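You operate a simulated robot arm through the tools that you are given. There is no shell and no other tool. Be economical: measure what you need, move in short steps, check, and stop when the job is done.

You run a simulated robot arm. Do the job below in one go: nothing can be reset, and whatever is moved stays where it is left.

TASK
Brush the mud off the white trainer's toe and return it to the wire shelf.
Fine: work in the shoe tray with the grey brush and put the brush back. Set down upright: grey brush. What is to be rubbed or washed off counts as gone when no trace of it is left.

Only the result counts: the job must be done as asked and must still hold three seconds after the hand-in. Knocking over, shifting, dropping, spilling or breaking anything else fails it.

THE ROBOT
A 7-joint arm with a two-finger parallel gripper on a trunk, on a base that drives. Base frame: it is fixed to the floor where the robot stands at the start and does not move with it; the origin is under the middle of the robot, x ahead of it, y to its left, z up. Lengths are in mm, angles in degrees, forces in N, time in s.
With the tool pointing down near the work surface it reaches from about 340 to 780 mm from the robot's upright axis, wherever it stands. Its first joint turns from -166.0 to 166.0 degrees. Places, roughly: grey brush (11x4x5 cm) [-100, 1300, 800]; inside of the shoe tray [-400, 1300, 800]; white trainer (19x7x7 cm) [500, 100, 600]. Payload 3.91 kg.
The TCP is the grasp point between the finger pads, 30 mm short of the fingertips. In the tool frame z runs along the fingers and y along their closing line. The gripper opens to 110 mm. The fingers are 20 mm wide and 10 mm thick; the gripper's body (48 by 112 mm) begins 55 mm behind the TCP.
Orientation is told as [roll, pitch, yaw] about the base's x, y, z axes, in that order, counted from this pose: with the fingers straight down and closing along the base's y, the tool's x points along the base's -x, its y along +y and its z along -z.

THE INTERFACE
- The arm moves only by the tool arm_command. Its argument "increments" is a list of rows, each a list of 7 numbers: the turn, a rotation vector about the base's x, y, z in degrees, then the shift along the base's x, y, z in mm, then the finger opening in mm, from 0 to 110. In form: [[rx, ry, rz, dx, dy, dz, fingers], ...]. A call has 1 to 12 rows; each row is the pose to reach, as a shift and turn from the pose commanded when the call began. Each row takes 0.2 s and may step no farther than 50 mm and 8.6 degrees from the row before; otherwise, or with a gripper value out of range, the whole call is refused. Where a pose cannot be reached the arm comes as near as it can. A force on the tool above 40 N (or 10 N above the force at the start of the call, whichever is more), or a blocked arm, ends the call early, and 0.2 s more pass. The fingers move at their own pace (about 153 mm/s each) and stop on an object; they squeeze with about 30 N. The grip force told is the motor's: it shows also when the fingers shut on nothing. Time passes only in rows, and 0.2 s behind the last, so rows that repeat a pose let the fingers close. It gives the time, the measured TCP pose, the force on the tool (base axes), the opening and the grip force at its end, in the units of the frame above (readings bear some noise), with the torque about the TCP (base axes, N m) and any sound that the robot's microphone picked up, and new pictures: "show" is both (left out), scene, wrist or none.
- Cameras (640 x 400 px; columns grow to the right, rows downward): "scene" is now at [-4.5, 122.9, 1312.4]; the picture's right is [-0.37, -0.93, 0.00], its down [-0.72, 0.29, -0.63] and it looks along [0.59, -0.24, -0.78] (base axes); focal length 293 px, centre (320, 200). "wrist" rides on the gripper at [77, 7, -114] in the tool frame; the picture's right is [-0.09, 1.00, 0.00], its down [-0.80, -0.07, -0.59] and it looks along [-0.59, -0.05, 0.80] (tool axes); focal length 270 px, centre (320, 200). There is no depth. A picture from a camera that has moved, and an enlarged one, comes with that camera's place and axes in the base frame and with its lens.
- raise_lower(by): slides the trunk up (or, below 0, down) by that many mm; the arm and the scene camera ride with it, the base frame stays. It gives what a move gives, with no picture.
- roll_base(legs): drives the robot by 1 to 6 legs, each [ahead, turn to the left] in mm and degrees, along the robot's own axes; the way and the turn of a leg run together, so that a leg with both is an arc; at most 1500 mm and 180 degrees a leg. The arm and the cameras ride along, it lands a little off, and it stops where it bumps. It gives what a move gives, and a new picture of the scene camera.
- pan_tilt(pan, tilt): turns the head with the scene camera to pan (to the left, within 155 degrees either way) and tilt (down, from -29 to 69), counted from straight ahead of the robot. It gives what a move gives, and a new picture of the scene camera.
- inspect(camera, box): a new picture of the part [left, top, right, bottom] of that camera's present view, enlarged. The clock stands still meanwhile.
- job_done(): hands the job in; it is judged then, once.

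Work in short steps. Places have to be worked out from the pictures, the camera data and where the tool is seen: move nearer, look again, correct. Check each grasp and each placing, and mend what went wrong. You have 120 turns and 260 pictures in all, those below and enlarged ones among them. Open the gripper and draw the arm clear of the work before you hand the job in, unless the task says otherwise; then end with one line.

The tools are called after "Emit:" as name(argument=value, ...) on one line, values as JSON. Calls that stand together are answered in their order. arm_command: Moves the arm, as the interface text tells. Its arguments: {"type":"object","properties":{"increments":{"type":"array"},"show":{"type":"string","enum":["both","scene","wrist","none"]}},"required":["increments"]} The other tools are called the same way: raise_lower (by) slides the trunk up or down; roll_base (legs) drives the base; pan_tilt (pan, tilt) turns the head that bears the scene camera; inspect (camera, box) takes an enlarged picture of a part of a camera's view; job_done () hands the job in.

At the start:

```text
t: 0.0
position: [424.5, -13.5, 918.6]
orientation: [0.1, 0.0, 0.0]
wrist_force: [-0.7, 0.1, 0.7]
moment: [-0.01, 0.02, -0.01]
gripper_width: 110.1
finger_force: 0.1
trunk travel left (down, up): [-300.0, 310.0]
robot x, y, heading: [-2.3, 0.3, -0.0]
head pan, tilt: [-22.0, 50.9]
```

scene: 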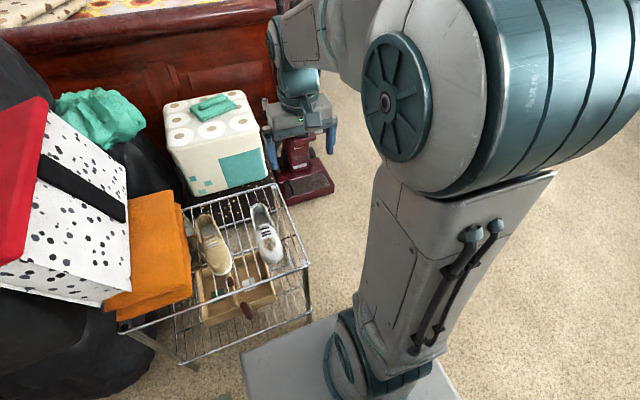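
wrist: 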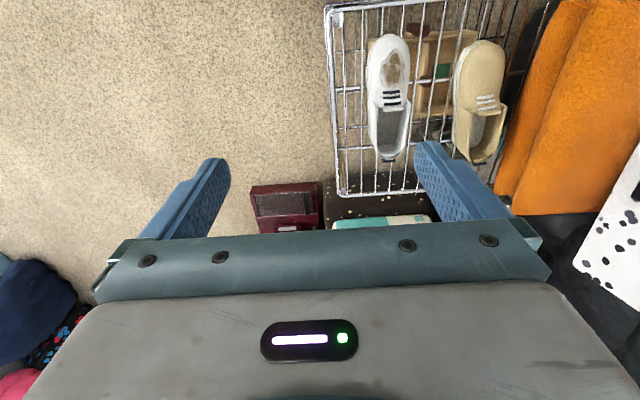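

I start by taking enlarged views of the trainer on the shelf from both cameras.

Emit:
inspect(camera="wrist", box=[300, 0, 540, 200])

Emit:
inspect(camera="scene", box=[120, 170, 340, 370])

Emit:
pan_tilt(pan=105, tilt=25)

```text
2.00 times, centred on (420, 100) of wrist
camera zoom: at [348.3, -4.9, 1034.1], right [0.09, 1.0, 0.0], down [0.8, -0.07, 0.59], along [0.59, -0.05, -0.8], focal length 541 px, centre (120, 400)
```

zoom: 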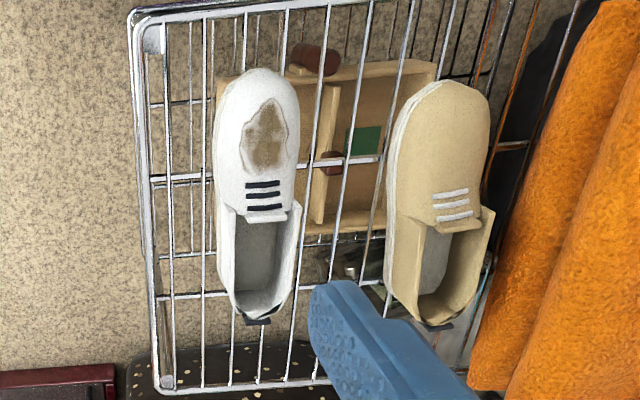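

```text
2.00 times, centred on (230, 270) of scene
camera zoom: at [-4.5, 122.9, 1312.4], right [-0.37, -0.93, 0.0], down [-0.72, 0.29, -0.63], along [0.59, -0.24, -0.78], focal length 586 px, centre (500, 60)
```

zoom: 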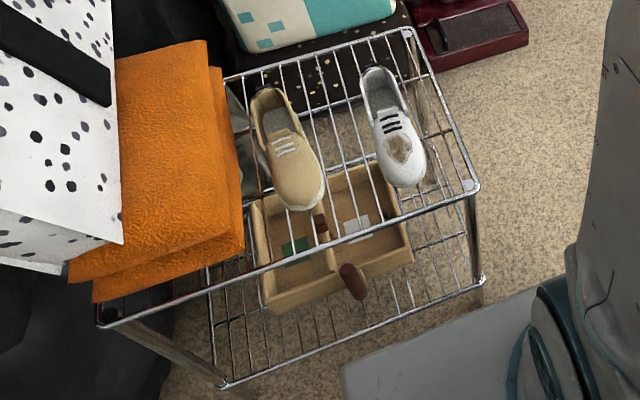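

```text
t: 2.1
position: [425.3, -12.1, 918.1]
orientation: [-0.1, 0.0, 0.0]
wrist_force: [-0.7, 0.0, 0.0]
moment: [-0.01, 0.0, 0.01]
gripper_width: 110.2
finger_force: 0.1
trunk travel left (down, up): [-300.0, 310.0]
robot x, y, heading: [0.7, 2.8, -0.1]
head pan, tilt: [105.0, 25.0]
camera scene: at [-99.0, 240.4, 1351.0], right [0.97, 0.26, 0.0], down [0.11, -0.41, -0.91], along [-0.23, 0.88, -0.42], focal length 293 px, centre (320, 200)
```

scene: 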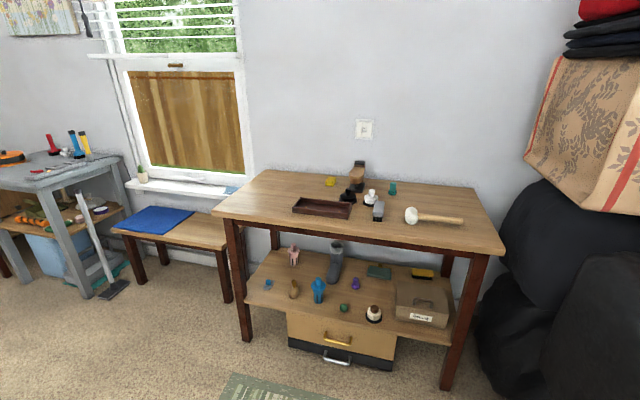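

Emit:
inspect(camera="scene", box=[270, 150, 490, 250])

```text
2.91 times, centred on (380, 200) of scene
camera zoom: at [-99.0, 240.4, 1351.0], right [0.97, 0.26, 0.0], down [0.11, -0.41, -0.91], along [-0.23, 0.88, -0.42], focal length 852 px, centre (146, 200)
```

zoom: 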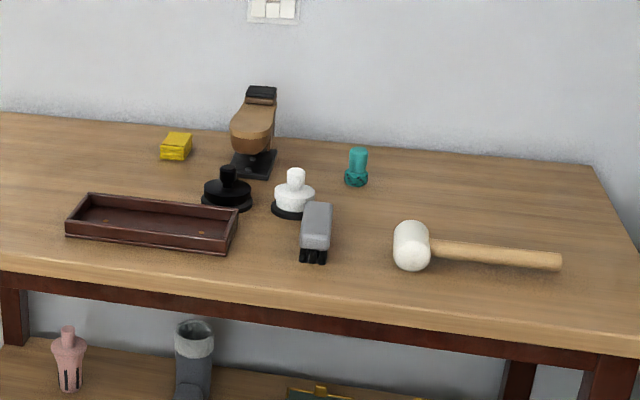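

The white trainer lies along x with its toe toward the robot, centred at about (491, 95), with mud on the toe. I move above it, staying high, and point the head back at the shelf.

Emit:
arm_command(increments=[[0, 0, 0, 22, 36, -40, 110], [0, 0, 0, 44, 72, -70, 110], [0, 0, 0, 66, 108, -100, 110], [0, 0, 0, 66, 108, -130, 110], [0, 0, 0, 66, 108, -130, 110]], show="wrist")

Emit:
pan_tilt(pan=0, tilt=55)

```text
refused: row 1 steps farther than a row can; nothing moved
```

```text
t: 3.9
position: [423.8, -12.8, 920.0]
orientation: [0.0, 0.0, 0.1]
wrist_force: [0.3, -0.2, -0.2]
moment: [0.01, 0.0, -0.02]
gripper_width: 109.8
finger_force: 0.0
trunk travel left (down, up): [-300.0, 310.0]
robot x, y, heading: [-0.6, -0.5, -0.1]
head pan, tilt: [0.0, 55.0]
camera scene: at [-3.1, 151.4, 1307.1], right [0.0, -1.0, 0.0], down [-0.82, 0.0, -0.57], along [0.57, 0.0, -0.82], focal length 293 px, centre (320, 200)
```

scene: 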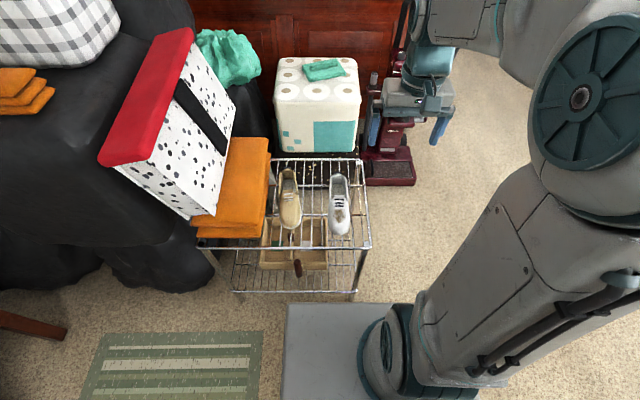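

The refused row stepped too far, so I use smaller steps.

Emit:
arm_command(increments=[[0, 0, 0, 16, 27, -25, 110], [0, 0, 0, 33, 54, -50, 110], [0, 0, 0, 49, 81, -75, 110], [0, 0, 0, 66, 108, -100, 110], [0, 0, 0, 66, 108, -140, 110], [0, 0, 0, 66, 108, -170, 110], [0, 0, 0, 66, 108, -170, 110]], show="both")

```text
t: 5.5
position: [491.1, 93.3, 749.4]
orientation: [0.0, 0.1, 0.0]
wrist_force: [0.2, -0.2, 0.0]
moment: [0.0, 0.03, -0.01]
gripper_width: 110.0
finger_force: 0.0
trunk travel left (down, up): [-300.0, 310.0]
robot x, y, heading: [-0.2, 0.6, -0.1]
head pan, tilt: [0.0, 55.0]
camera scene: at [-2.9, 151.5, 1307.0], right [0.0, -1.0, 0.0], down [-0.82, 0.0, -0.57], along [0.57, 0.0, -0.82], focal length 293 px, centre (320, 200)
camera wrist: at [415.4, 101.3, 864.3], right [0.09, 1.0, 0.0], down [0.8, -0.07, 0.59], along [0.59, -0.05, -0.8], focal length 270 px, centre (320, 200)
```

scene: 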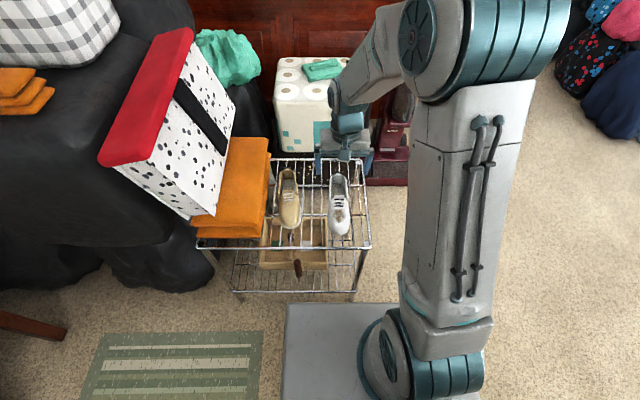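
wrist: 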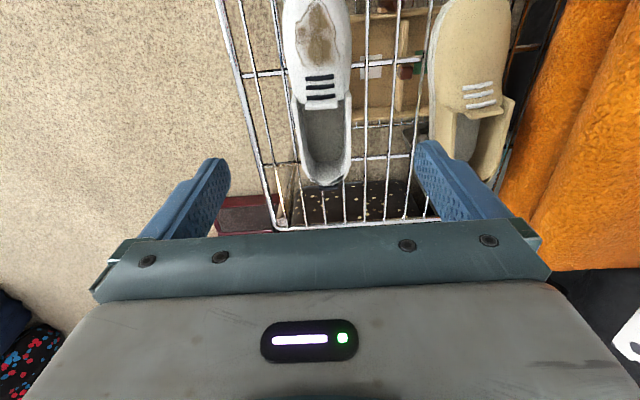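

The trainer's tongue is at about x=490, y≈94, and the gripper is centred over it. I descend to about z=610, where the fingertips should be at about 580.

Emit:
arm_command(increments=[[0, 0, 0, -6, 0, -45, 110], [0, 0, 0, -6, 0, -90, 110], [0, 0, 0, -6, 0, -120, 110], [0, 0, 0, -6, 0, -138, 110], [0, 0, 0, -6, 0, -138, 110]], show="both")

Emit:
inspect(camera="scene", box=[260, 120, 420, 270])

```text
t: 6.7
position: [484.6, 95.8, 610.9]
orientation: [-0.1, 0.0, -0.1]
wrist_force: [0.0, -0.6, -0.3]
moment: [-0.03, -0.02, 0.01]
gripper_width: 110.0
finger_force: 0.1
trunk travel left (down, up): [-300.0, 310.0]
robot x, y, heading: [-1.3, -0.9, -0.1]
head pan, tilt: [0.0, 55.0]
camera scene: at [-2.9, 151.5, 1307.0], right [0.0, -1.0, 0.0], down [-0.82, 0.0, -0.57], along [0.57, 0.0, -0.82], focal length 293 px, centre (320, 200)
camera wrist: at [408.7, 103.9, 725.7], right [0.09, 1.0, 0.0], down [0.8, -0.07, 0.59], along [0.59, -0.05, -0.8], focal length 270 px, centre (320, 200)
```

scene: 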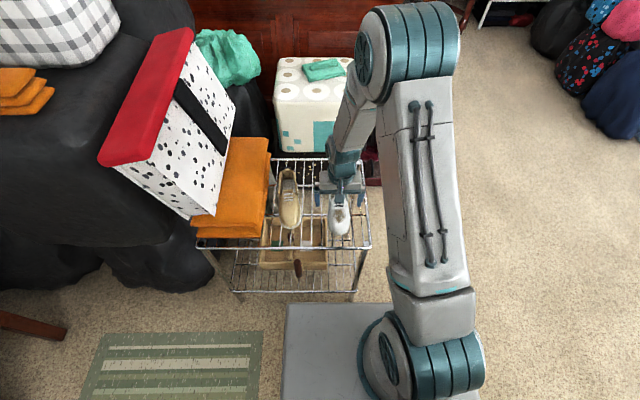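
wrist: 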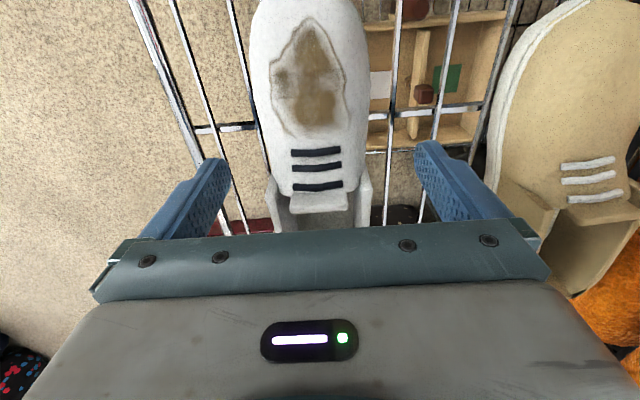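

```text
2.67 times, centred on (340, 195) of scene
camera zoom: at [-2.9, 151.5, 1307.0], right [0.0, -1.0, 0.0], down [-0.82, 0.0, -0.57], along [0.57, 0.0, -0.82], focal length 781 px, centre (267, 213)
```

zoom: 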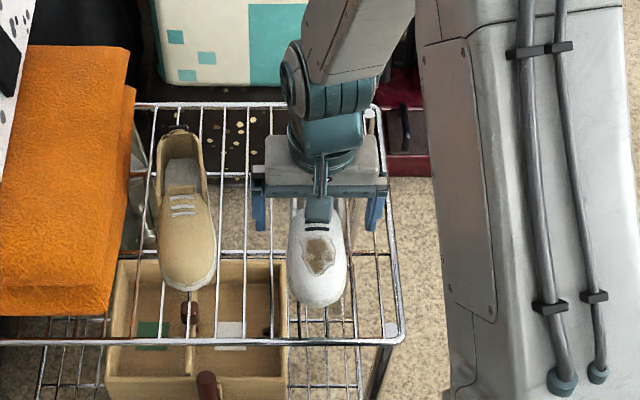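

The upper narrows forward of here and the side panels start just behind, so I shift 12 mm toward the heel, drop slightly and close.

Emit:
arm_command(increments=[[0, 0, 0, 12, 0, -4, 110], [0, 0, 0, 12, 0, -4, 80], [0, 0, 0, 12, 0, -4, 50], [0, 0, 0, 12, 0, -4, 30], [0, 0, 0, 12, 0, -4, 30]], show="both")

```text
t: 7.9
position: [496.8, 95.7, 607.4]
orientation: [-0.1, 0.0, 0.1]
wrist_force: [0.7, -1.7, 1.5]
moment: [0.01, 0.08, 0.06]
gripper_width: 56.0
finger_force: 29.7
trunk travel left (down, up): [-300.0, 310.0]
robot x, y, heading: [-1.8, 0.9, -0.4]
head pan, tilt: [0.0, 55.0]
camera scene: at [-3.1, 151.3, 1307.1], right [0.0, -1.0, 0.0], down [-0.82, 0.0, -0.57], along [0.57, 0.0, -0.82], focal length 293 px, centre (320, 200)
camera wrist: at [420.9, 103.2, 722.7], right [0.09, 1.0, 0.0], down [0.8, -0.07, 0.59], along [0.59, -0.05, -0.8], focal length 270 px, centre (320, 200)
```

scene: 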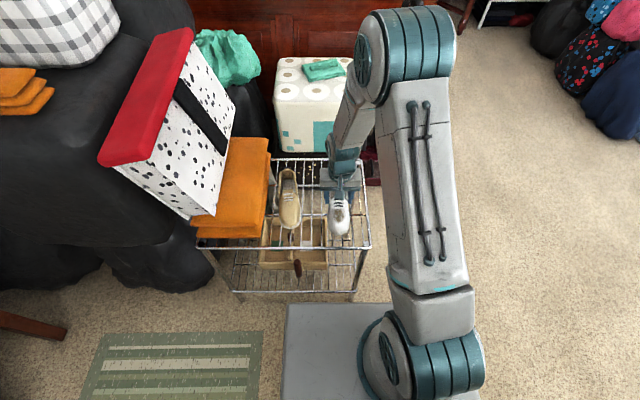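
wrist: 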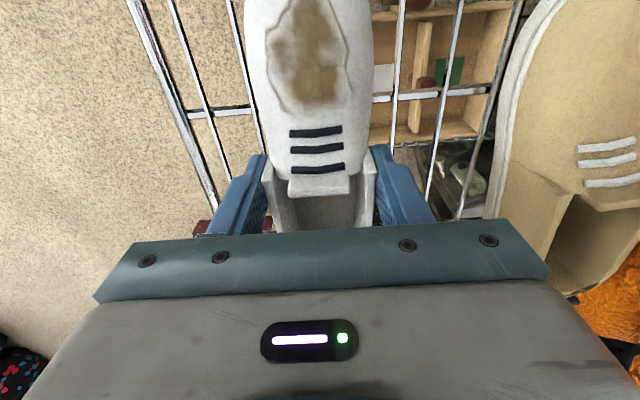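

It is gripped at 56 mm wide, with TCP (497, 95.5, 607), which I note as the return pose. I lift it straight up.

Emit:
arm_command(increments=[[0, 0, 0, 0, 0, 10, 30], [0, 0, 0, 0, 0, 30, 30], [0, 0, 0, 0, 0, 70, 30], [0, 0, 0, 0, 0, 110, 30], [0, 0, 0, 0, 0, 110, 30]], show="both")

```text
t: 9.1
position: [496.2, 94.4, 718.6]
orientation: [0.0, 0.1, 0.1]
wrist_force: [-0.2, 0.1, -1.9]
moment: [-0.03, -0.04, 0.01]
gripper_width: 56.3
finger_force: 29.6
trunk travel left (down, up): [-300.0, 310.0]
robot x, y, heading: [-1.8, 1.5, -0.1]
head pan, tilt: [0.0, 55.0]
camera scene: at [-3.2, 151.4, 1307.0], right [0.0, -1.0, 0.0], down [-0.82, 0.0, -0.57], along [0.57, 0.0, -0.82], focal length 293 px, centre (320, 200)
camera wrist: at [420.4, 102.9, 834.2], right [0.09, 1.0, 0.0], down [0.8, -0.07, 0.59], along [0.59, -0.05, -0.8], focal length 270 px, centre (320, 200)
```

scene: 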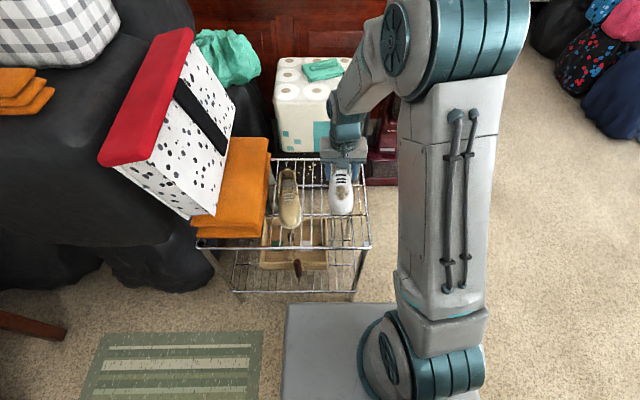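
wrist: 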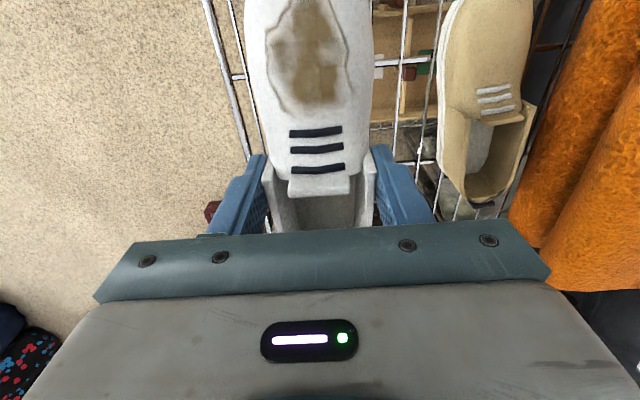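

The lift is clean. I raise the trunk for the 800 mm table and check behind the robot before reversing.

Emit:
raise_lower(by=270)

Emit:
pan_tilt(pan=150, tilt=50)

Emit:
pan_tilt(pan=90, tilt=55)

```text
t: 11.8
position: [497.0, 95.3, 988.3]
orientation: [-0.1, -0.1, 0.0]
wrist_force: [-1.1, -0.5, -1.5]
moment: [0.0, -0.03, -0.01]
gripper_width: 55.9
finger_force: 29.8
trunk travel left (down, up): [-570.0, 40.0]
robot x, y, heading: [3.5, -1.1, -0.2]
head pan, tilt: [0.0, 55.0]
```

```text
t: 14.2
position: [496.8, 95.9, 988.0]
orientation: [0.0, 0.1, 0.0]
wrist_force: [-0.9, -0.7, -1.3]
moment: [-0.01, -0.01, 0.0]
gripper_width: 56.2
finger_force: 30.4
trunk travel left (down, up): [-570.0, 40.0]
robot x, y, heading: [1.7, 0.4, 0.1]
head pan, tilt: [150.0, 50.0]
camera scene: at [-141.7, 190.0, 1583.6], right [0.5, 0.87, 0.0], down [0.66, -0.38, -0.64], along [-0.56, 0.32, -0.77], focal length 293 px, centre (320, 200)
```

scene: 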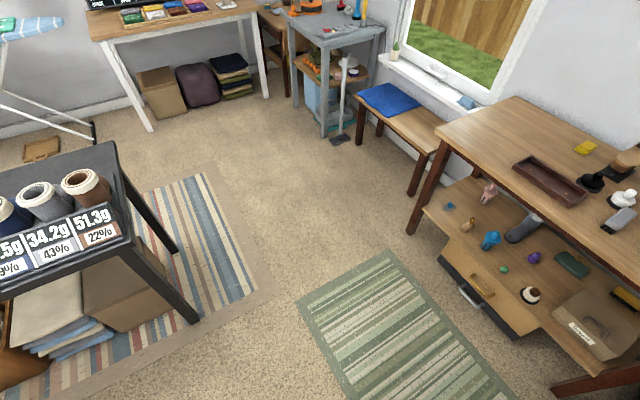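

```text
t: 15.5
position: [497.5, 94.9, 988.5]
orientation: [0.0, 0.1, 0.0]
wrist_force: [0.0, 0.7, -1.8]
moment: [0.02, -0.01, -0.01]
gripper_width: 55.9
finger_force: 30.1
trunk travel left (down, up): [-570.0, 40.0]
robot x, y, heading: [0.6, -0.7, 0.2]
head pan, tilt: [90.0, 55.0]
camera scene: at [-75.1, 223.6, 1577.0], right [1.0, 0.0, 0.0], down [0.0, -0.82, -0.57], along [0.0, 0.57, -0.82], focal length 293 px, centre (320, 200)
```

scene: 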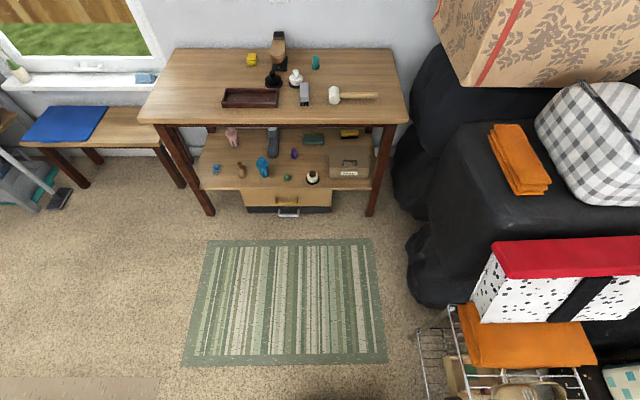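

The space behind is clear to about x=-950. I reverse 300, turn left 90, then drive 600 ahead.

Emit:
roll_base(legs=[[-300, 0], [0, 90], [600, 0]])

Emit:
pan_tilt(pan=5, tilt=55)

```text
t: 24.4
position: [-394.4, 1100.5, 988.7]
orientation: [0.0, 0.1, 89.6]
wrist_force: [-0.4, 0.7, -1.8]
moment: [-0.02, -0.02, -0.01]
gripper_width: 56.2
finger_force: 30.1
trunk travel left (down, up): [-570.0, 40.0]
robot x, y, heading: [-305.5, 603.0, 89.8]
head pan, tilt: [90.0, 55.0]
camera scene: at [-524.9, 529.1, 1577.0], right [0.01, 1.0, 0.0], down [0.82, -0.01, -0.57], along [-0.57, 0.0, -0.82], focal length 293 px, centre (320, 200)
```

scene: 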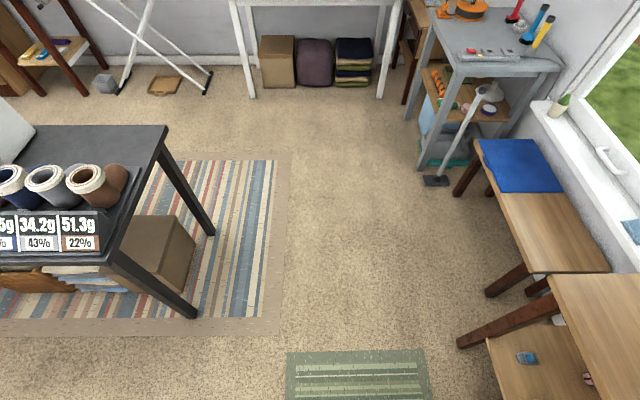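

```text
t: 26.0
position: [-394.2, 1099.7, 989.1]
orientation: [0.0, 0.0, 89.6]
wrist_force: [-0.2, -1.6, -1.6]
moment: [-0.01, 0.02, 0.01]
gripper_width: 55.9
finger_force: 30.1
trunk travel left (down, up): [-570.0, 40.0]
robot x, y, heading: [-305.4, 600.7, 89.6]
head pan, tilt: [5.0, 55.0]
camera scene: at [-458.6, 600.0, 1577.0], right [1.0, 0.08, 0.0], down [0.07, -0.82, -0.57], along [-0.05, 0.57, -0.82], focal length 293 px, centre (320, 200)
```

scene: 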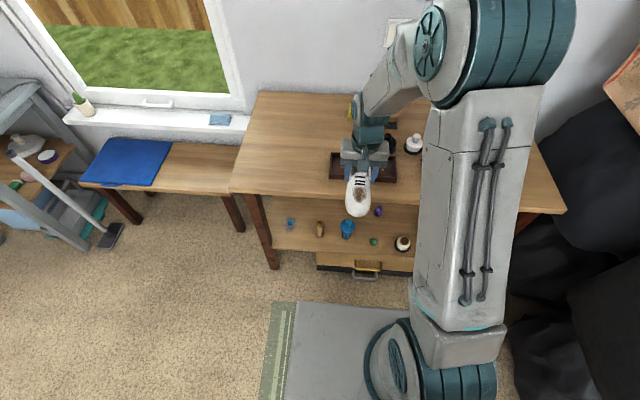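

The tray and brush lie ahead. I take an enlarged view to measure the tray before moving closer.

Emit:
inspect(camera="scene", box=[310, 90, 470, 190])

Emit:
inspect(camera="wrist", box=[0, 0, 640, 400])

```text
4.00 times, centred on (390, 140) of scene
camera zoom: at [-458.6, 600.0, 1577.0], right [1.0, 0.08, 0.0], down [0.07, -0.82, -0.57], along [-0.05, 0.57, -0.82], focal length 1171 px, centre (40, 440)
```

zoom: 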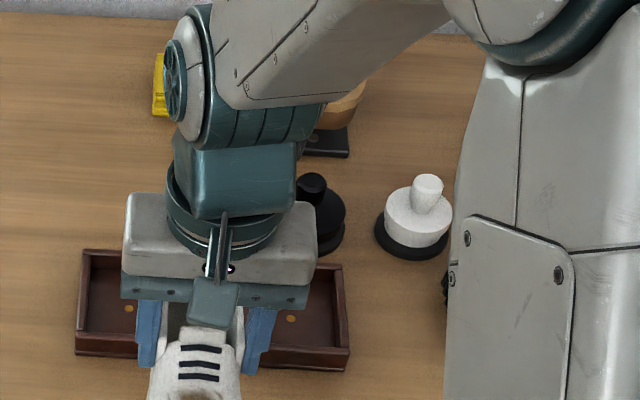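

```text
1.00 times, centred on (320, 200) of wrist
camera zoom: at [-401.5, 1023.9, 1103.8], right [-1.0, 0.09, 0.0], down [0.08, 0.8, 0.59], along [0.06, 0.59, -0.8], focal length 270 px, centre (320, 200)
```

zoom: 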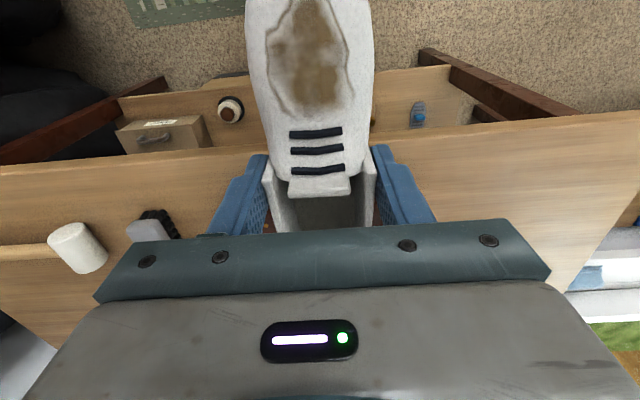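

The tray's outer footprint is about x -483…-252, y 1230…1331, with the rim at about z 824. I drive 150 mm closer.

Emit:
roll_base(legs=[[150, 0]])

```text
t: 27.4
position: [-395.3, 1250.1, 988.4]
orientation: [-0.1, 0.1, 89.8]
wrist_force: [-0.5, 0.7, -1.3]
moment: [0.03, 0.04, 0.0]
gripper_width: 56.1
finger_force: 30.0
trunk travel left (down, up): [-570.0, 40.0]
robot x, y, heading: [-306.8, 752.4, 90.1]
head pan, tilt: [5.0, 55.0]
camera scene: at [-457.8, 751.2, 1577.0], right [1.0, 0.08, 0.0], down [0.07, -0.82, -0.57], along [-0.05, 0.57, -0.82], focal length 293 px, centre (320, 200)
```

scene: 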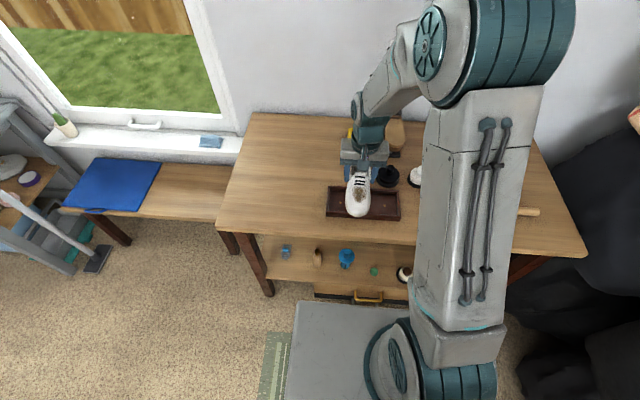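

Now I turn the shoe +90° so the toe points +x, and shift over the tray centre at this safe height.

Emit:
arm_command(increments=[[0, 0, 8.2, 2, 3, 0, 30], [0, 0, 16.4, 4, 6, 0, 30], [0, 0, 24.6, 6, 9, 0, 30], [0, 0, 32.8, 8, 12, 0, 30], [0, 0, 41, 10, 15, 0, 30], [0, 0, 49.2, 12, 18, 0, 30], [0, 0, 57.4, 14, 21, 0, 30], [0, 0, 65.6, 16, 24, 0, 30], [0, 0, 73.8, 18, 27, 0, 30], [0, 0, 82, 21, 30, 0, 30], [0, 0, 90.3, 23, 30, 0, 30], [0, 0, 90.3, 23, 30, 0, 30]], show="both")

```text
t: 30.0
position: [-371.1, 1280.2, 988.4]
orientation: [0.0, 0.0, -179.8]
wrist_force: [-0.7, 0.3, -2.1]
moment: [0.04, 0.04, -0.01]
gripper_width: 56.1
finger_force: 30.5
trunk travel left (down, up): [-570.0, 40.0]
robot x, y, heading: [-304.2, 754.5, 89.9]
head pan, tilt: [5.0, 55.0]
camera scene: at [-457.7, 750.2, 1577.0], right [1.0, 0.08, 0.0], down [0.07, -0.82, -0.57], along [-0.05, 0.57, -0.82], focal length 293 px, centre (320, 200)
camera wrist: at [-293.8, 1274.5, 1103.9], right [-0.08, -1.0, 0.0], down [-0.8, 0.07, 0.59], along [-0.59, 0.05, -0.8], focal length 270 px, centre (320, 200)
```

scene: 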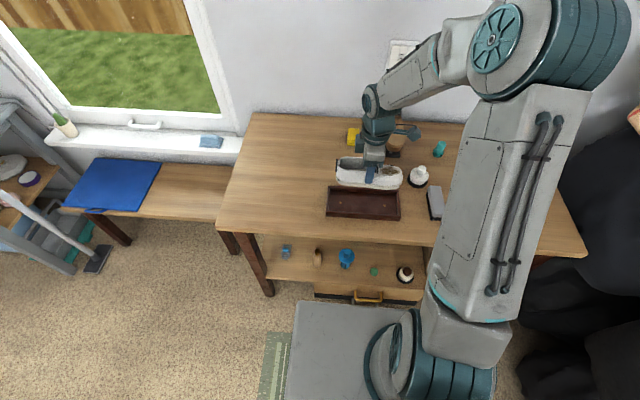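
wrist: 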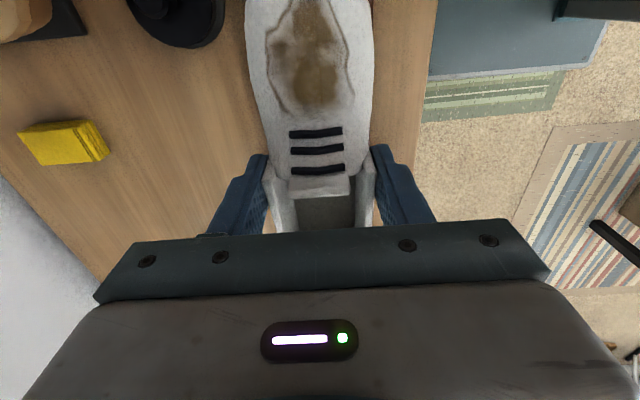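

The tray is now unobstructed, so I measure it precisely before lowering.

Emit:
inspect(camera="scene", box=[310, 140, 470, 240])

```text
4.00 times, centred on (390, 190) of scene
camera zoom: at [-457.7, 750.2, 1577.0], right [1.0, 0.08, 0.0], down [0.07, -0.82, -0.57], along [-0.05, 0.57, -0.82], focal length 1171 px, centre (40, 240)
```

zoom: 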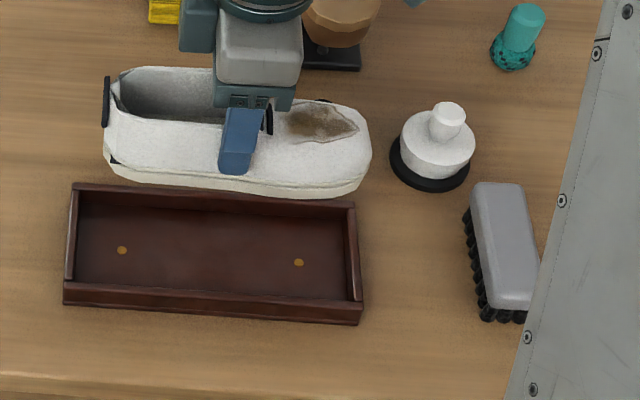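

The trainer sits squarely above the tray: shoe centre is about (-366, 1280), tray centre about (-367, 1280). I lower it to just above expected contact.

Emit:
arm_command(increments=[[0, 0, 0, -1, 0, -40, 30], [0, 0, 0, -1, 0, -80, 30], [0, 0, 0, -1, 0, -105, 30], [0, 0, 0, -1, 0, -117, 30], [0, 0, 0, -1, 0, -117, 30]], show="scene")

Emit:
inspect(camera="scene", box=[310, 140, 470, 240])

```text
t: 31.2
position: [-372.9, 1279.5, 872.5]
orientation: [0.0, 0.0, -179.8]
wrist_force: [0.7, 0.3, -1.2]
moment: [0.02, 0.03, 0.02]
gripper_width: 56.1
finger_force: 29.7
trunk travel left (down, up): [-570.0, 40.0]
robot x, y, heading: [-303.4, 753.4, 90.0]
head pan, tilt: [5.0, 55.0]
camera scene: at [-457.7, 750.2, 1577.0], right [1.0, 0.08, 0.0], down [0.07, -0.82, -0.57], along [-0.05, 0.57, -0.82], focal length 293 px, centre (320, 200)
```

scene: 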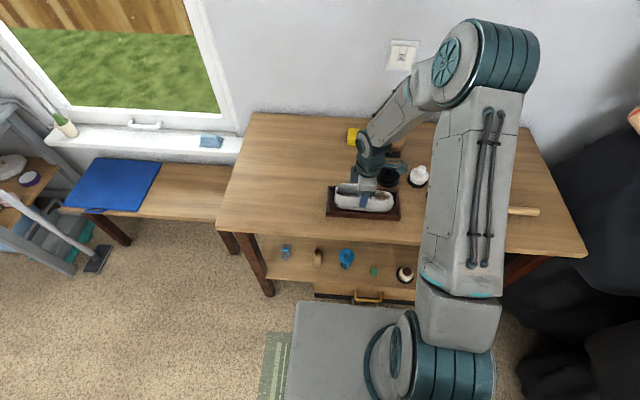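

```text
4.00 times, centred on (390, 190) of scene
camera zoom: at [-457.7, 750.2, 1577.0], right [1.0, 0.08, 0.0], down [0.07, -0.82, -0.57], along [-0.05, 0.57, -0.82], focal length 1171 px, centre (40, 240)
```

zoom: 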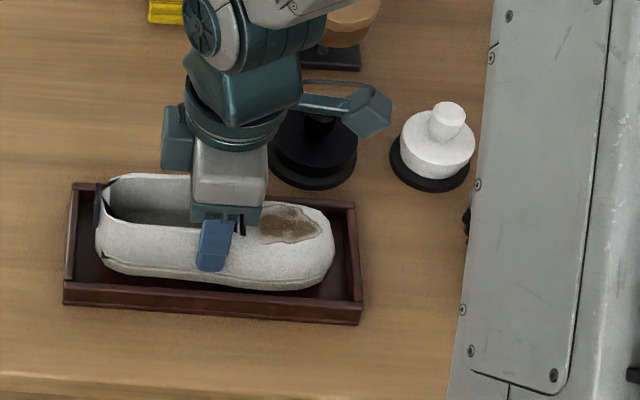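

It is well inside the walls, so I lower in 3 mm steps until contact.

Emit:
arm_command(increments=[[0, 0, 0, 0, 0, -3, 30], [0, 0, 0, 0, 0, -6, 30], [0, 0, 0, 0, 0, -8, 30], [0, 0, 0, 0, 0, -8, 30]], show="none")

```text
t: 32.2
position: [-373.0, 1280.7, 864.6]
orientation: [-0.1, 0.0, -179.9]
wrist_force: [-0.4, -0.2, -1.8]
moment: [0.03, 0.05, -0.01]
gripper_width: 56.1
finger_force: 29.8
trunk travel left (down, up): [-570.0, 40.0]
robot x, y, heading: [-303.9, 752.2, 89.9]
head pan, tilt: [5.0, 55.0]
```

No contact yet, so I continue in 2 mm steps.

Emit:
arm_command(increments=[[0, 0, 0, 0, 0, -2, 30], [0, 0, 0, 0, 0, -4, 30], [0, 0, 0, 0, 0, -4, 30]], show="none")

```text
t: 33.0
position: [-373.5, 1280.1, 863.2]
orientation: [-0.4, 0.0, -179.8]
wrist_force: [2.0, 0.4, 36.9]
moment: [-0.13, -0.38, 0.02]
gripper_width: 56.2
finger_force: 30.4
trunk travel left (down, up): [-570.0, 40.0]
robot x, y, heading: [-301.5, 755.9, 90.0]
head pan, tilt: [5.0, 55.0]
```

Contact at z≈863. I ease up 2 mm, open modestly because the fingertips are just above the rim, and rise.

Emit:
arm_command(increments=[[0, 0, 0, 0, 0, 2, 30], [0, 0, 0, 0, 0, 2, 72], [0, 0, 0, 0, 0, 2, 72], [0, 0, 0, 0, 0, 20, 72], [0, 0, 0, 0, 0, 60, 72], [0, 0, 0, 0, 0, 105, 90], [0, 0, 0, 0, 0, 150, 90], [0, 0, 0, 0, 0, 150, 90]], show="wrist")

Emit:
inspect(camera="scene", box=[310, 140, 470, 240])

```text
t: 34.8
position: [-374.6, 1279.6, 1008.0]
orientation: [-0.1, 0.1, -179.9]
wrist_force: [0.3, 0.6, 0.0]
moment: [0.01, 0.02, -0.02]
gripper_width: 90.2
finger_force: 0.0
trunk travel left (down, up): [-570.0, 40.0]
robot x, y, heading: [-301.5, 754.5, 90.1]
head pan, tilt: [5.0, 55.0]
camera wrist: at [-297.2, 1274.5, 1123.7], right [-0.09, -1.0, 0.0], down [-0.8, 0.07, 0.59], along [-0.59, 0.05, -0.8], focal length 270 px, centre (320, 200)
```

wrist: 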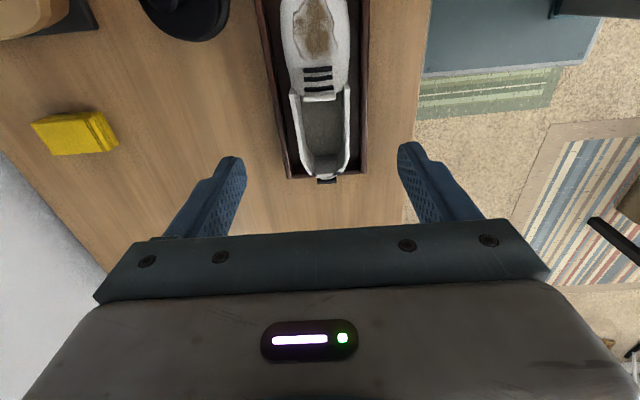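

```text
4.00 times, centred on (390, 190) of scene
camera zoom: at [-457.7, 750.2, 1577.0], right [1.0, 0.08, 0.0], down [0.07, -0.82, -0.57], along [-0.05, 0.57, -0.82], focal length 1171 px, centre (40, 240)
```

zoom: 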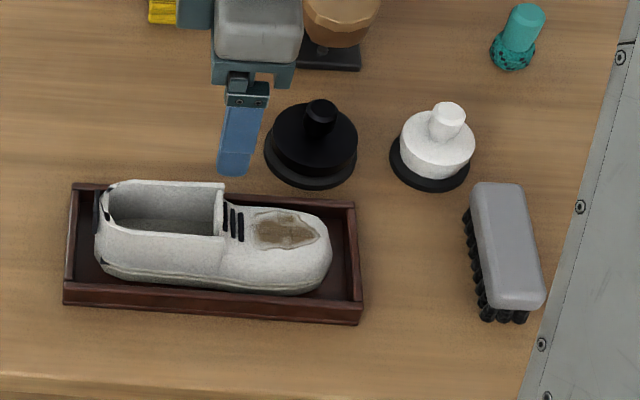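

The trainer sits upright in the tray. The brush lies along y, centred at about (-148, 1281), with its top at about z=850. I rotate the gripper back to yaw 90 and move above it.

Emit:
arm_command(increments=[[0, 0, -8.2, 20, 0, 0, 90], [0, 0, -16.4, 41, 0, 0, 90], [0, 0, -24.6, 61, 0, 0, 90], [0, 0, -32.8, 82, 0, 0, 90], [0, 0, -41, 103, 0, 0, 90], [0, 0, -49.2, 123, 0, 0, 90], [0, 0, -57.4, 144, 0, 0, 90], [0, 0, -65.6, 165, 0, 0, 90], [0, 0, -73.8, 185, 0, 0, 90], [0, 0, -82, 206, 0, 0, 90], [0, 0, -90, 226, 1, 0, 90], [0, 0, -90, 226, 1, -40, 90]], show="both")

Emit:
inspect(camera="scene", box=[310, 140, 470, 240])

```text
t: 37.4
position: [-146.8, 1280.7, 969.7]
orientation: [0.0, 0.0, 89.9]
wrist_force: [-0.4, 0.1, -0.1]
moment: [0.02, 0.03, -0.01]
gripper_width: 90.1
finger_force: 0.1
trunk travel left (down, up): [-570.0, 40.0]
robot x, y, heading: [-302.4, 756.1, 89.7]
head pan, tilt: [5.0, 55.0]
camera scene: at [-457.3, 750.7, 1577.1], right [1.0, 0.08, 0.0], down [0.07, -0.82, -0.57], along [-0.05, 0.57, -0.82], focal length 293 px, centre (320, 200)
camera wrist: at [-153.2, 1205.1, 1084.6], right [-1.0, 0.09, 0.0], down [0.07, 0.8, 0.59], along [0.05, 0.59, -0.8], focal length 270 px, centre (320, 200)
```

scene: 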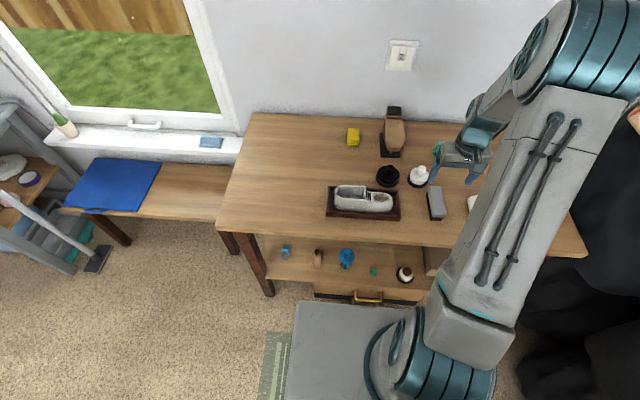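
wrist: 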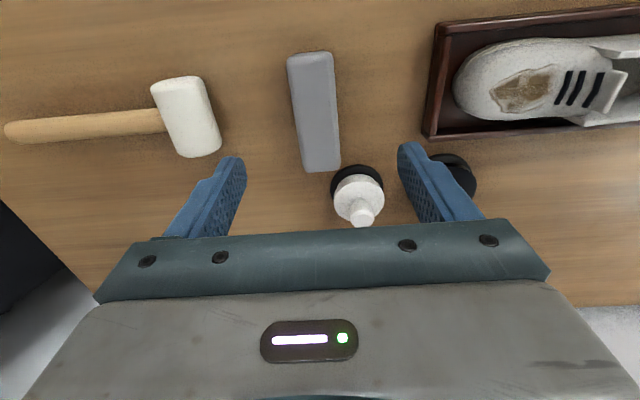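

```text
4.00 times, centred on (390, 190) of scene
camera zoom: at [-457.3, 750.7, 1577.1], right [1.0, 0.08, 0.0], down [0.07, -0.82, -0.57], along [-0.05, 0.57, -0.82], focal length 1171 px, centre (40, 240)
```

zoom: 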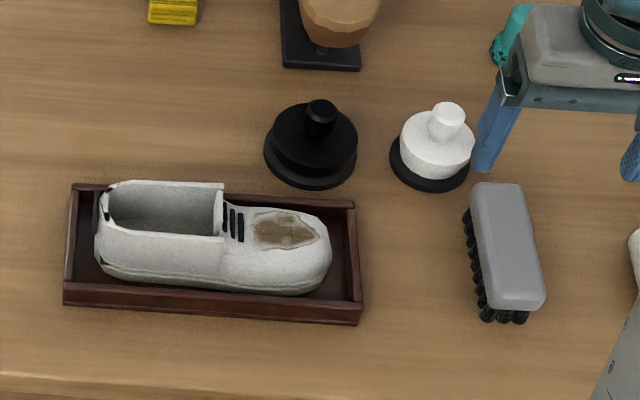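

Both views agree the brush is centred at about (-146, 1284). I descend to z≈857 with the fingers straddling the back.

Emit:
arm_command(increments=[[0, 0, 0, 1, 3, -40, 80], [0, 0, 0, 1, 3, -80, 80], [0, 0, 0, 1, 3, -105, 80], [0, 0, 0, 1, 3, -112, 80], [0, 0, 0, 1, 3, -112, 80]], show="wrist")

Emit:
inspect(camera="scene", box=[360, 140, 520, 240])

```text
t: 38.6
position: [-145.8, 1283.5, 857.9]
orientation: [0.0, 0.0, 90.1]
wrist_force: [1.0, 0.0, 0.3]
moment: [-0.04, 0.01, 0.0]
gripper_width: 79.8
finger_force: 0.1
trunk travel left (down, up): [-570.0, 40.0]
robot x, y, heading: [-303.4, 752.4, 89.6]
head pan, tilt: [5.0, 55.0]
camera wrist: at [-151.8, 1207.9, 972.6], right [-1.0, 0.09, 0.0], down [0.07, 0.8, 0.59], along [0.05, 0.59, -0.8], focal length 270 px, centre (320, 200)
```

wrist: 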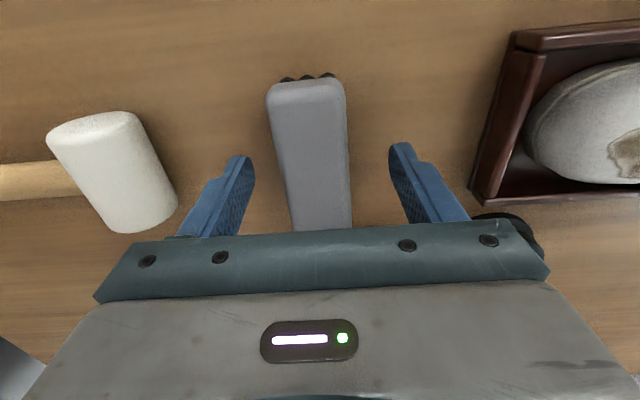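

```text
4.00 times, centred on (440, 190) of scene
camera zoom: at [-457.6, 750.0, 1577.0], right [1.0, 0.08, 0.0], down [0.07, -0.82, -0.57], along [-0.05, 0.57, -0.82], focal length 1171 px, centre (-160, 240)
```

zoom: 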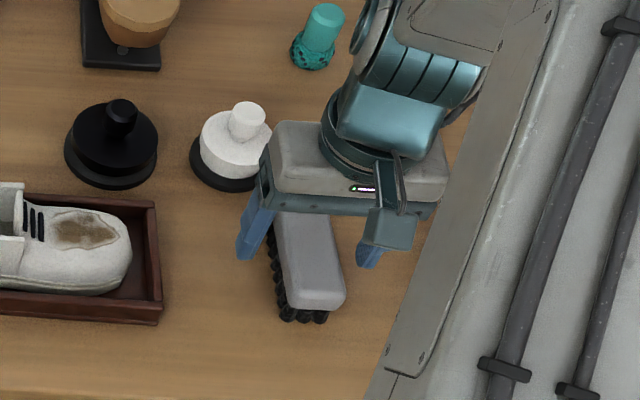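

The brush is between the fingers, so I close.

Emit:
arm_command(increments=[[0, 0, 0, 0, 0, 0, 50], [0, 0, 0, 0, 0, 0, 25], [0, 0, 0, 0, 0, 0, 20], [0, 0, 0, 0, 0, 0, 20]], show="wrist")

```text
t: 39.6
position: [-145.1, 1284.6, 858.6]
orientation: [0.0, 0.0, 90.2]
wrist_force: [0.0, -0.1, 0.1]
moment: [0.07, -0.02, 0.02]
gripper_width: 39.0
finger_force: 29.9
trunk travel left (down, up): [-570.0, 40.0]
robot x, y, heading: [-305.1, 750.0, 90.0]
head pan, tilt: [5.0, 55.0]
camera wrist: at [-151.8, 1207.9, 972.8], right [-1.0, 0.09, 0.0], down [0.07, 0.8, 0.59], along [0.05, 0.59, -0.8], focal length 270 px, centre (320, 200)
```

wrist: 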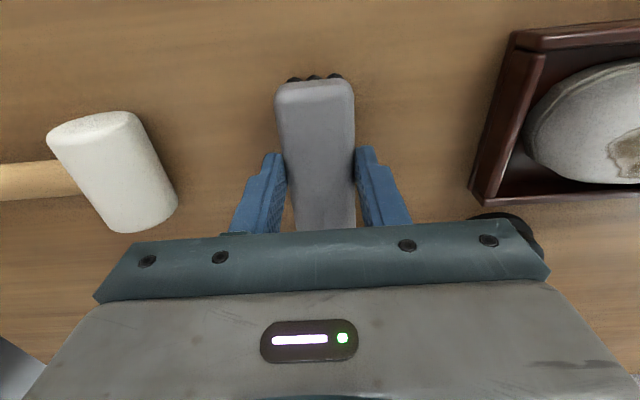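

Gripped at 39 mm wide; brush return pose is TCP (-145.5, 1284, 858), with the bristle bottom 58 below the TCP. I lift and move over the toe.

Emit:
arm_command(increments=[[0, 0, 0, 0, 0, 15, 20], [0, 0, 0, 0, 0, 60, 20], [0, 0, 0, 0, 0, 105, 20], [0, 0, 0, -42, -1, 110, 20], [0, 0, 0, -84, -2, 110, 20], [0, 0, 0, -126, -3, 110, 20], [0, 0, 0, -168, -3, 100, 20], [0, 0, 0, -168, -3, 80, 20], [0, 0, 0, -168, -3, 80, 20]], show="wrist")

Emit:
inspect(camera="scene", box=[310, 140, 470, 240])

```text
t: 41.6
position: [-314.2, 1281.4, 938.0]
orientation: [0.1, 0.0, 90.1]
wrist_force: [-0.5, -0.4, -1.8]
moment: [0.02, 0.02, 0.02]
gripper_width: 39.3
finger_force: 29.6
trunk travel left (down, up): [-570.0, 40.0]
robot x, y, heading: [-303.5, 753.8, 89.9]
head pan, tilt: [5.0, 55.0]
camera wrist: at [-319.6, 1205.4, 1053.3], right [-1.0, 0.09, 0.0], down [0.07, 0.8, 0.59], along [0.05, 0.59, -0.8], focal length 270 px, centre (320, 200)
```

wrist: 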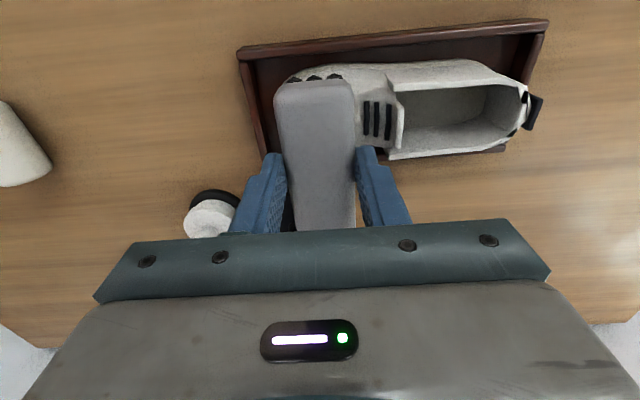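

```text
4.00 times, centred on (390, 190) of scene
camera zoom: at [-457.6, 750.2, 1577.1], right [1.0, 0.08, 0.0], down [0.07, -0.82, -0.57], along [-0.05, 0.57, -0.82], focal length 1171 px, centre (40, 240)
```

zoom: 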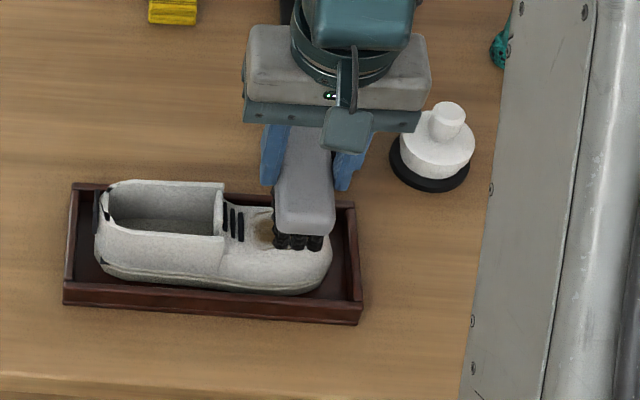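

I lower gently until the bristles touch the toe.

Emit:
arm_command(increments=[[0, 0, 0, 0, 0, -15, 20], [0, 0, 0, 0, 0, -22, 20], [0, 0, 0, 0, 0, -26, 20], [0, 0, 0, 0, 0, -29, 20], [0, 0, 0, 0, 0, -29, 20]], show="none")

Emit:
inspect(camera="scene", box=[340, 160, 420, 220])

```text
t: 42.8
position: [-313.4, 1279.8, 908.7]
orientation: [0.0, 0.0, 90.1]
wrist_force: [1.0, 0.7, -0.1]
moment: [0.0, -0.02, -0.01]
gripper_width: 39.2
finger_force: 30.4
trunk travel left (down, up): [-570.0, 40.0]
robot x, y, heading: [-303.0, 752.9, 90.0]
head pan, tilt: [5.0, 55.0]
```

```text
6.67 times, centred on (380, 190) of scene
camera zoom: at [-457.7, 750.1, 1577.0], right [1.0, 0.08, 0.0], down [0.07, -0.82, -0.57], along [-0.05, 0.57, -0.82], focal length 1952 px, centre (-80, 267)
```

zoom: 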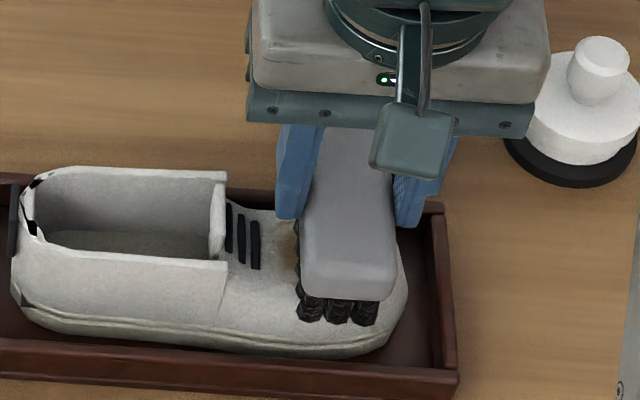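

There is almost no contact force yet, so I lower in 2 mm increments.

Emit:
arm_command(increments=[[0, 0, 0, 0, 0, -2, 20], [0, 0, 0, 0, 0, -4, 20], [0, 0, 0, 0, 0, -4, 20]], show="none")

```text
t: 43.6
position: [-314.8, 1280.0, 906.4]
orientation: [0.0, -0.1, 90.1]
wrist_force: [-1.1, -0.4, 9.2]
moment: [-0.05, 0.2, -0.02]
gripper_width: 39.6
finger_force: 29.8
trunk travel left (down, up): [-570.0, 40.0]
robot x, y, heading: [-302.4, 756.2, 89.8]
head pan, tilt: [5.0, 55.0]
```

Contact is at the -x edge because the toe slopes down toward +x. I lift slightly, tilt the brush about 14° to match the slope, and approach again.

Emit:
arm_command(increments=[[0, 0, 0, 0, 0, 8, 20], [0, 7, 0, 7, 0, 8, 20], [0, 14, 0, 14, 0, 6, 20], [0, 14, 0, 14, 0, 3, 20], [0, 14, 0, 14, 0, 0, 20], [0, 14, 0, 14, 0, 0, 20]], show="none")

Emit:
inspect(camera="scene", box=[340, 160, 420, 220])

```text
t: 45.0
position: [-300.3, 1281.3, 907.8]
orientation: [13.9, -0.3, 90.0]
wrist_force: [-0.9, 0.0, 23.4]
moment: [-0.09, 0.02, 0.03]
gripper_width: 39.4
finger_force: 29.5
trunk travel left (down, up): [-570.0, 40.0]
robot x, y, heading: [-303.1, 753.1, 89.7]
head pan, tilt: [5.0, 55.0]
```

```text
6.67 times, centred on (380, 190) of scene
camera zoom: at [-457.7, 747.8, 1577.4], right [1.0, 0.08, 0.0], down [0.07, -0.82, -0.57], along [-0.05, 0.57, -0.82], focal length 1952 px, centre (-80, 267)
```

zoom: 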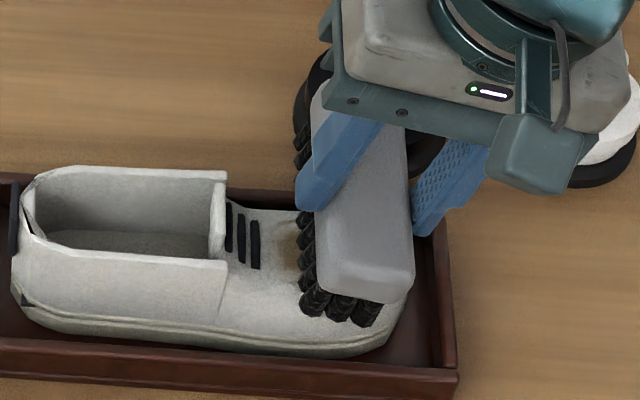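

The brush contacts evenly now. I brush with short strokes across, easing the pressure slightly.

Emit:
arm_command(increments=[[0, 0, 0, 0, 0, 1, 20], [0, 0, 0, 0, 12, 1, 20], [0, 0, 0, 0, -12, 1, 20], [0, 0, 0, 0, 12, 1, 20], [0, 0, 0, 0, -12, 1, 20], [0, 0, 0, -6, 12, 2.5, 20], [0, 0, 0, -6, -12, 2.5, 20], [0, 0, 0, -6, 12, 2.5, 20], [0, 0, 0, 6, -12, -0.5, 20], [0, 0, 0, 6, 12, -0.5, 20], [0, 0, 0, 6, -12, -0.5, 20], [0, 0, 0, 0, 0, 3, 20]], show="none")

Emit:
inspect(camera="scene", box=[310, 140, 470, 240])

```text
t: 47.6
position: [-301.7, 1279.1, 905.4]
orientation: [14.0, 0.1, 90.2]
wrist_force: [-1.1, -0.4, -0.6]
moment: [-0.01, -0.01, 0.0]
gripper_width: 39.0
finger_force: 29.9
trunk travel left (down, up): [-570.0, 40.0]
robot x, y, heading: [-301.6, 752.3, 90.0]
head pan, tilt: [5.0, 55.0]
```

```text
4.00 times, centred on (390, 190) of scene
camera zoom: at [-457.9, 750.5, 1576.7], right [1.0, 0.08, 0.0], down [0.07, -0.82, -0.57], along [-0.05, 0.57, -0.82], focal length 1171 px, centre (40, 240)
```

zoom: 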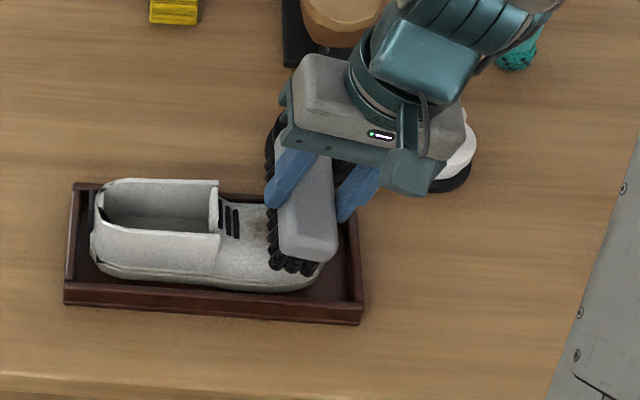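

The shoe slid a few mm within the tray. I lift up to see what mud remains.

Emit:
arm_command(increments=[[0, 0, 0, 10, 0, 40, 20], [0, 0, 0, 50, 0, 60, 20], [0, 0, 0, 90, 0, 60, 20], [0, 0, 0, 90, 0, 60, 20]], show="none")

Emit:
inspect(camera="scene", box=[330, 170, 410, 220])

```text
t: 48.6
position: [-208.8, 1281.1, 968.7]
orientation: [14.0, 0.0, 90.1]
wrist_force: [0.1, -0.2, -1.1]
moment: [0.01, 0.02, 0.0]
gripper_width: 39.0
finger_force: 30.1
trunk travel left (down, up): [-570.0, 40.0]
robot x, y, heading: [-301.9, 753.4, 89.9]
head pan, tilt: [5.0, 55.0]
```

```text
8.00 times, centred on (370, 195) of scene
camera zoom: at [-457.8, 750.1, 1577.0], right [1.0, 0.08, 0.0], down [0.07, -0.82, -0.57], along [-0.05, 0.57, -0.82], focal length 2342 px, centre (-80, 240)
```

zoom: 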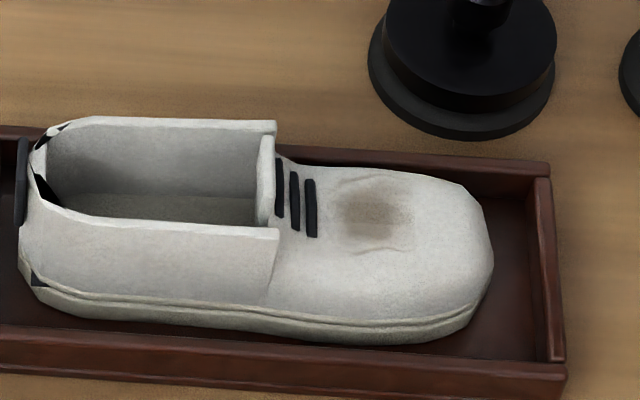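

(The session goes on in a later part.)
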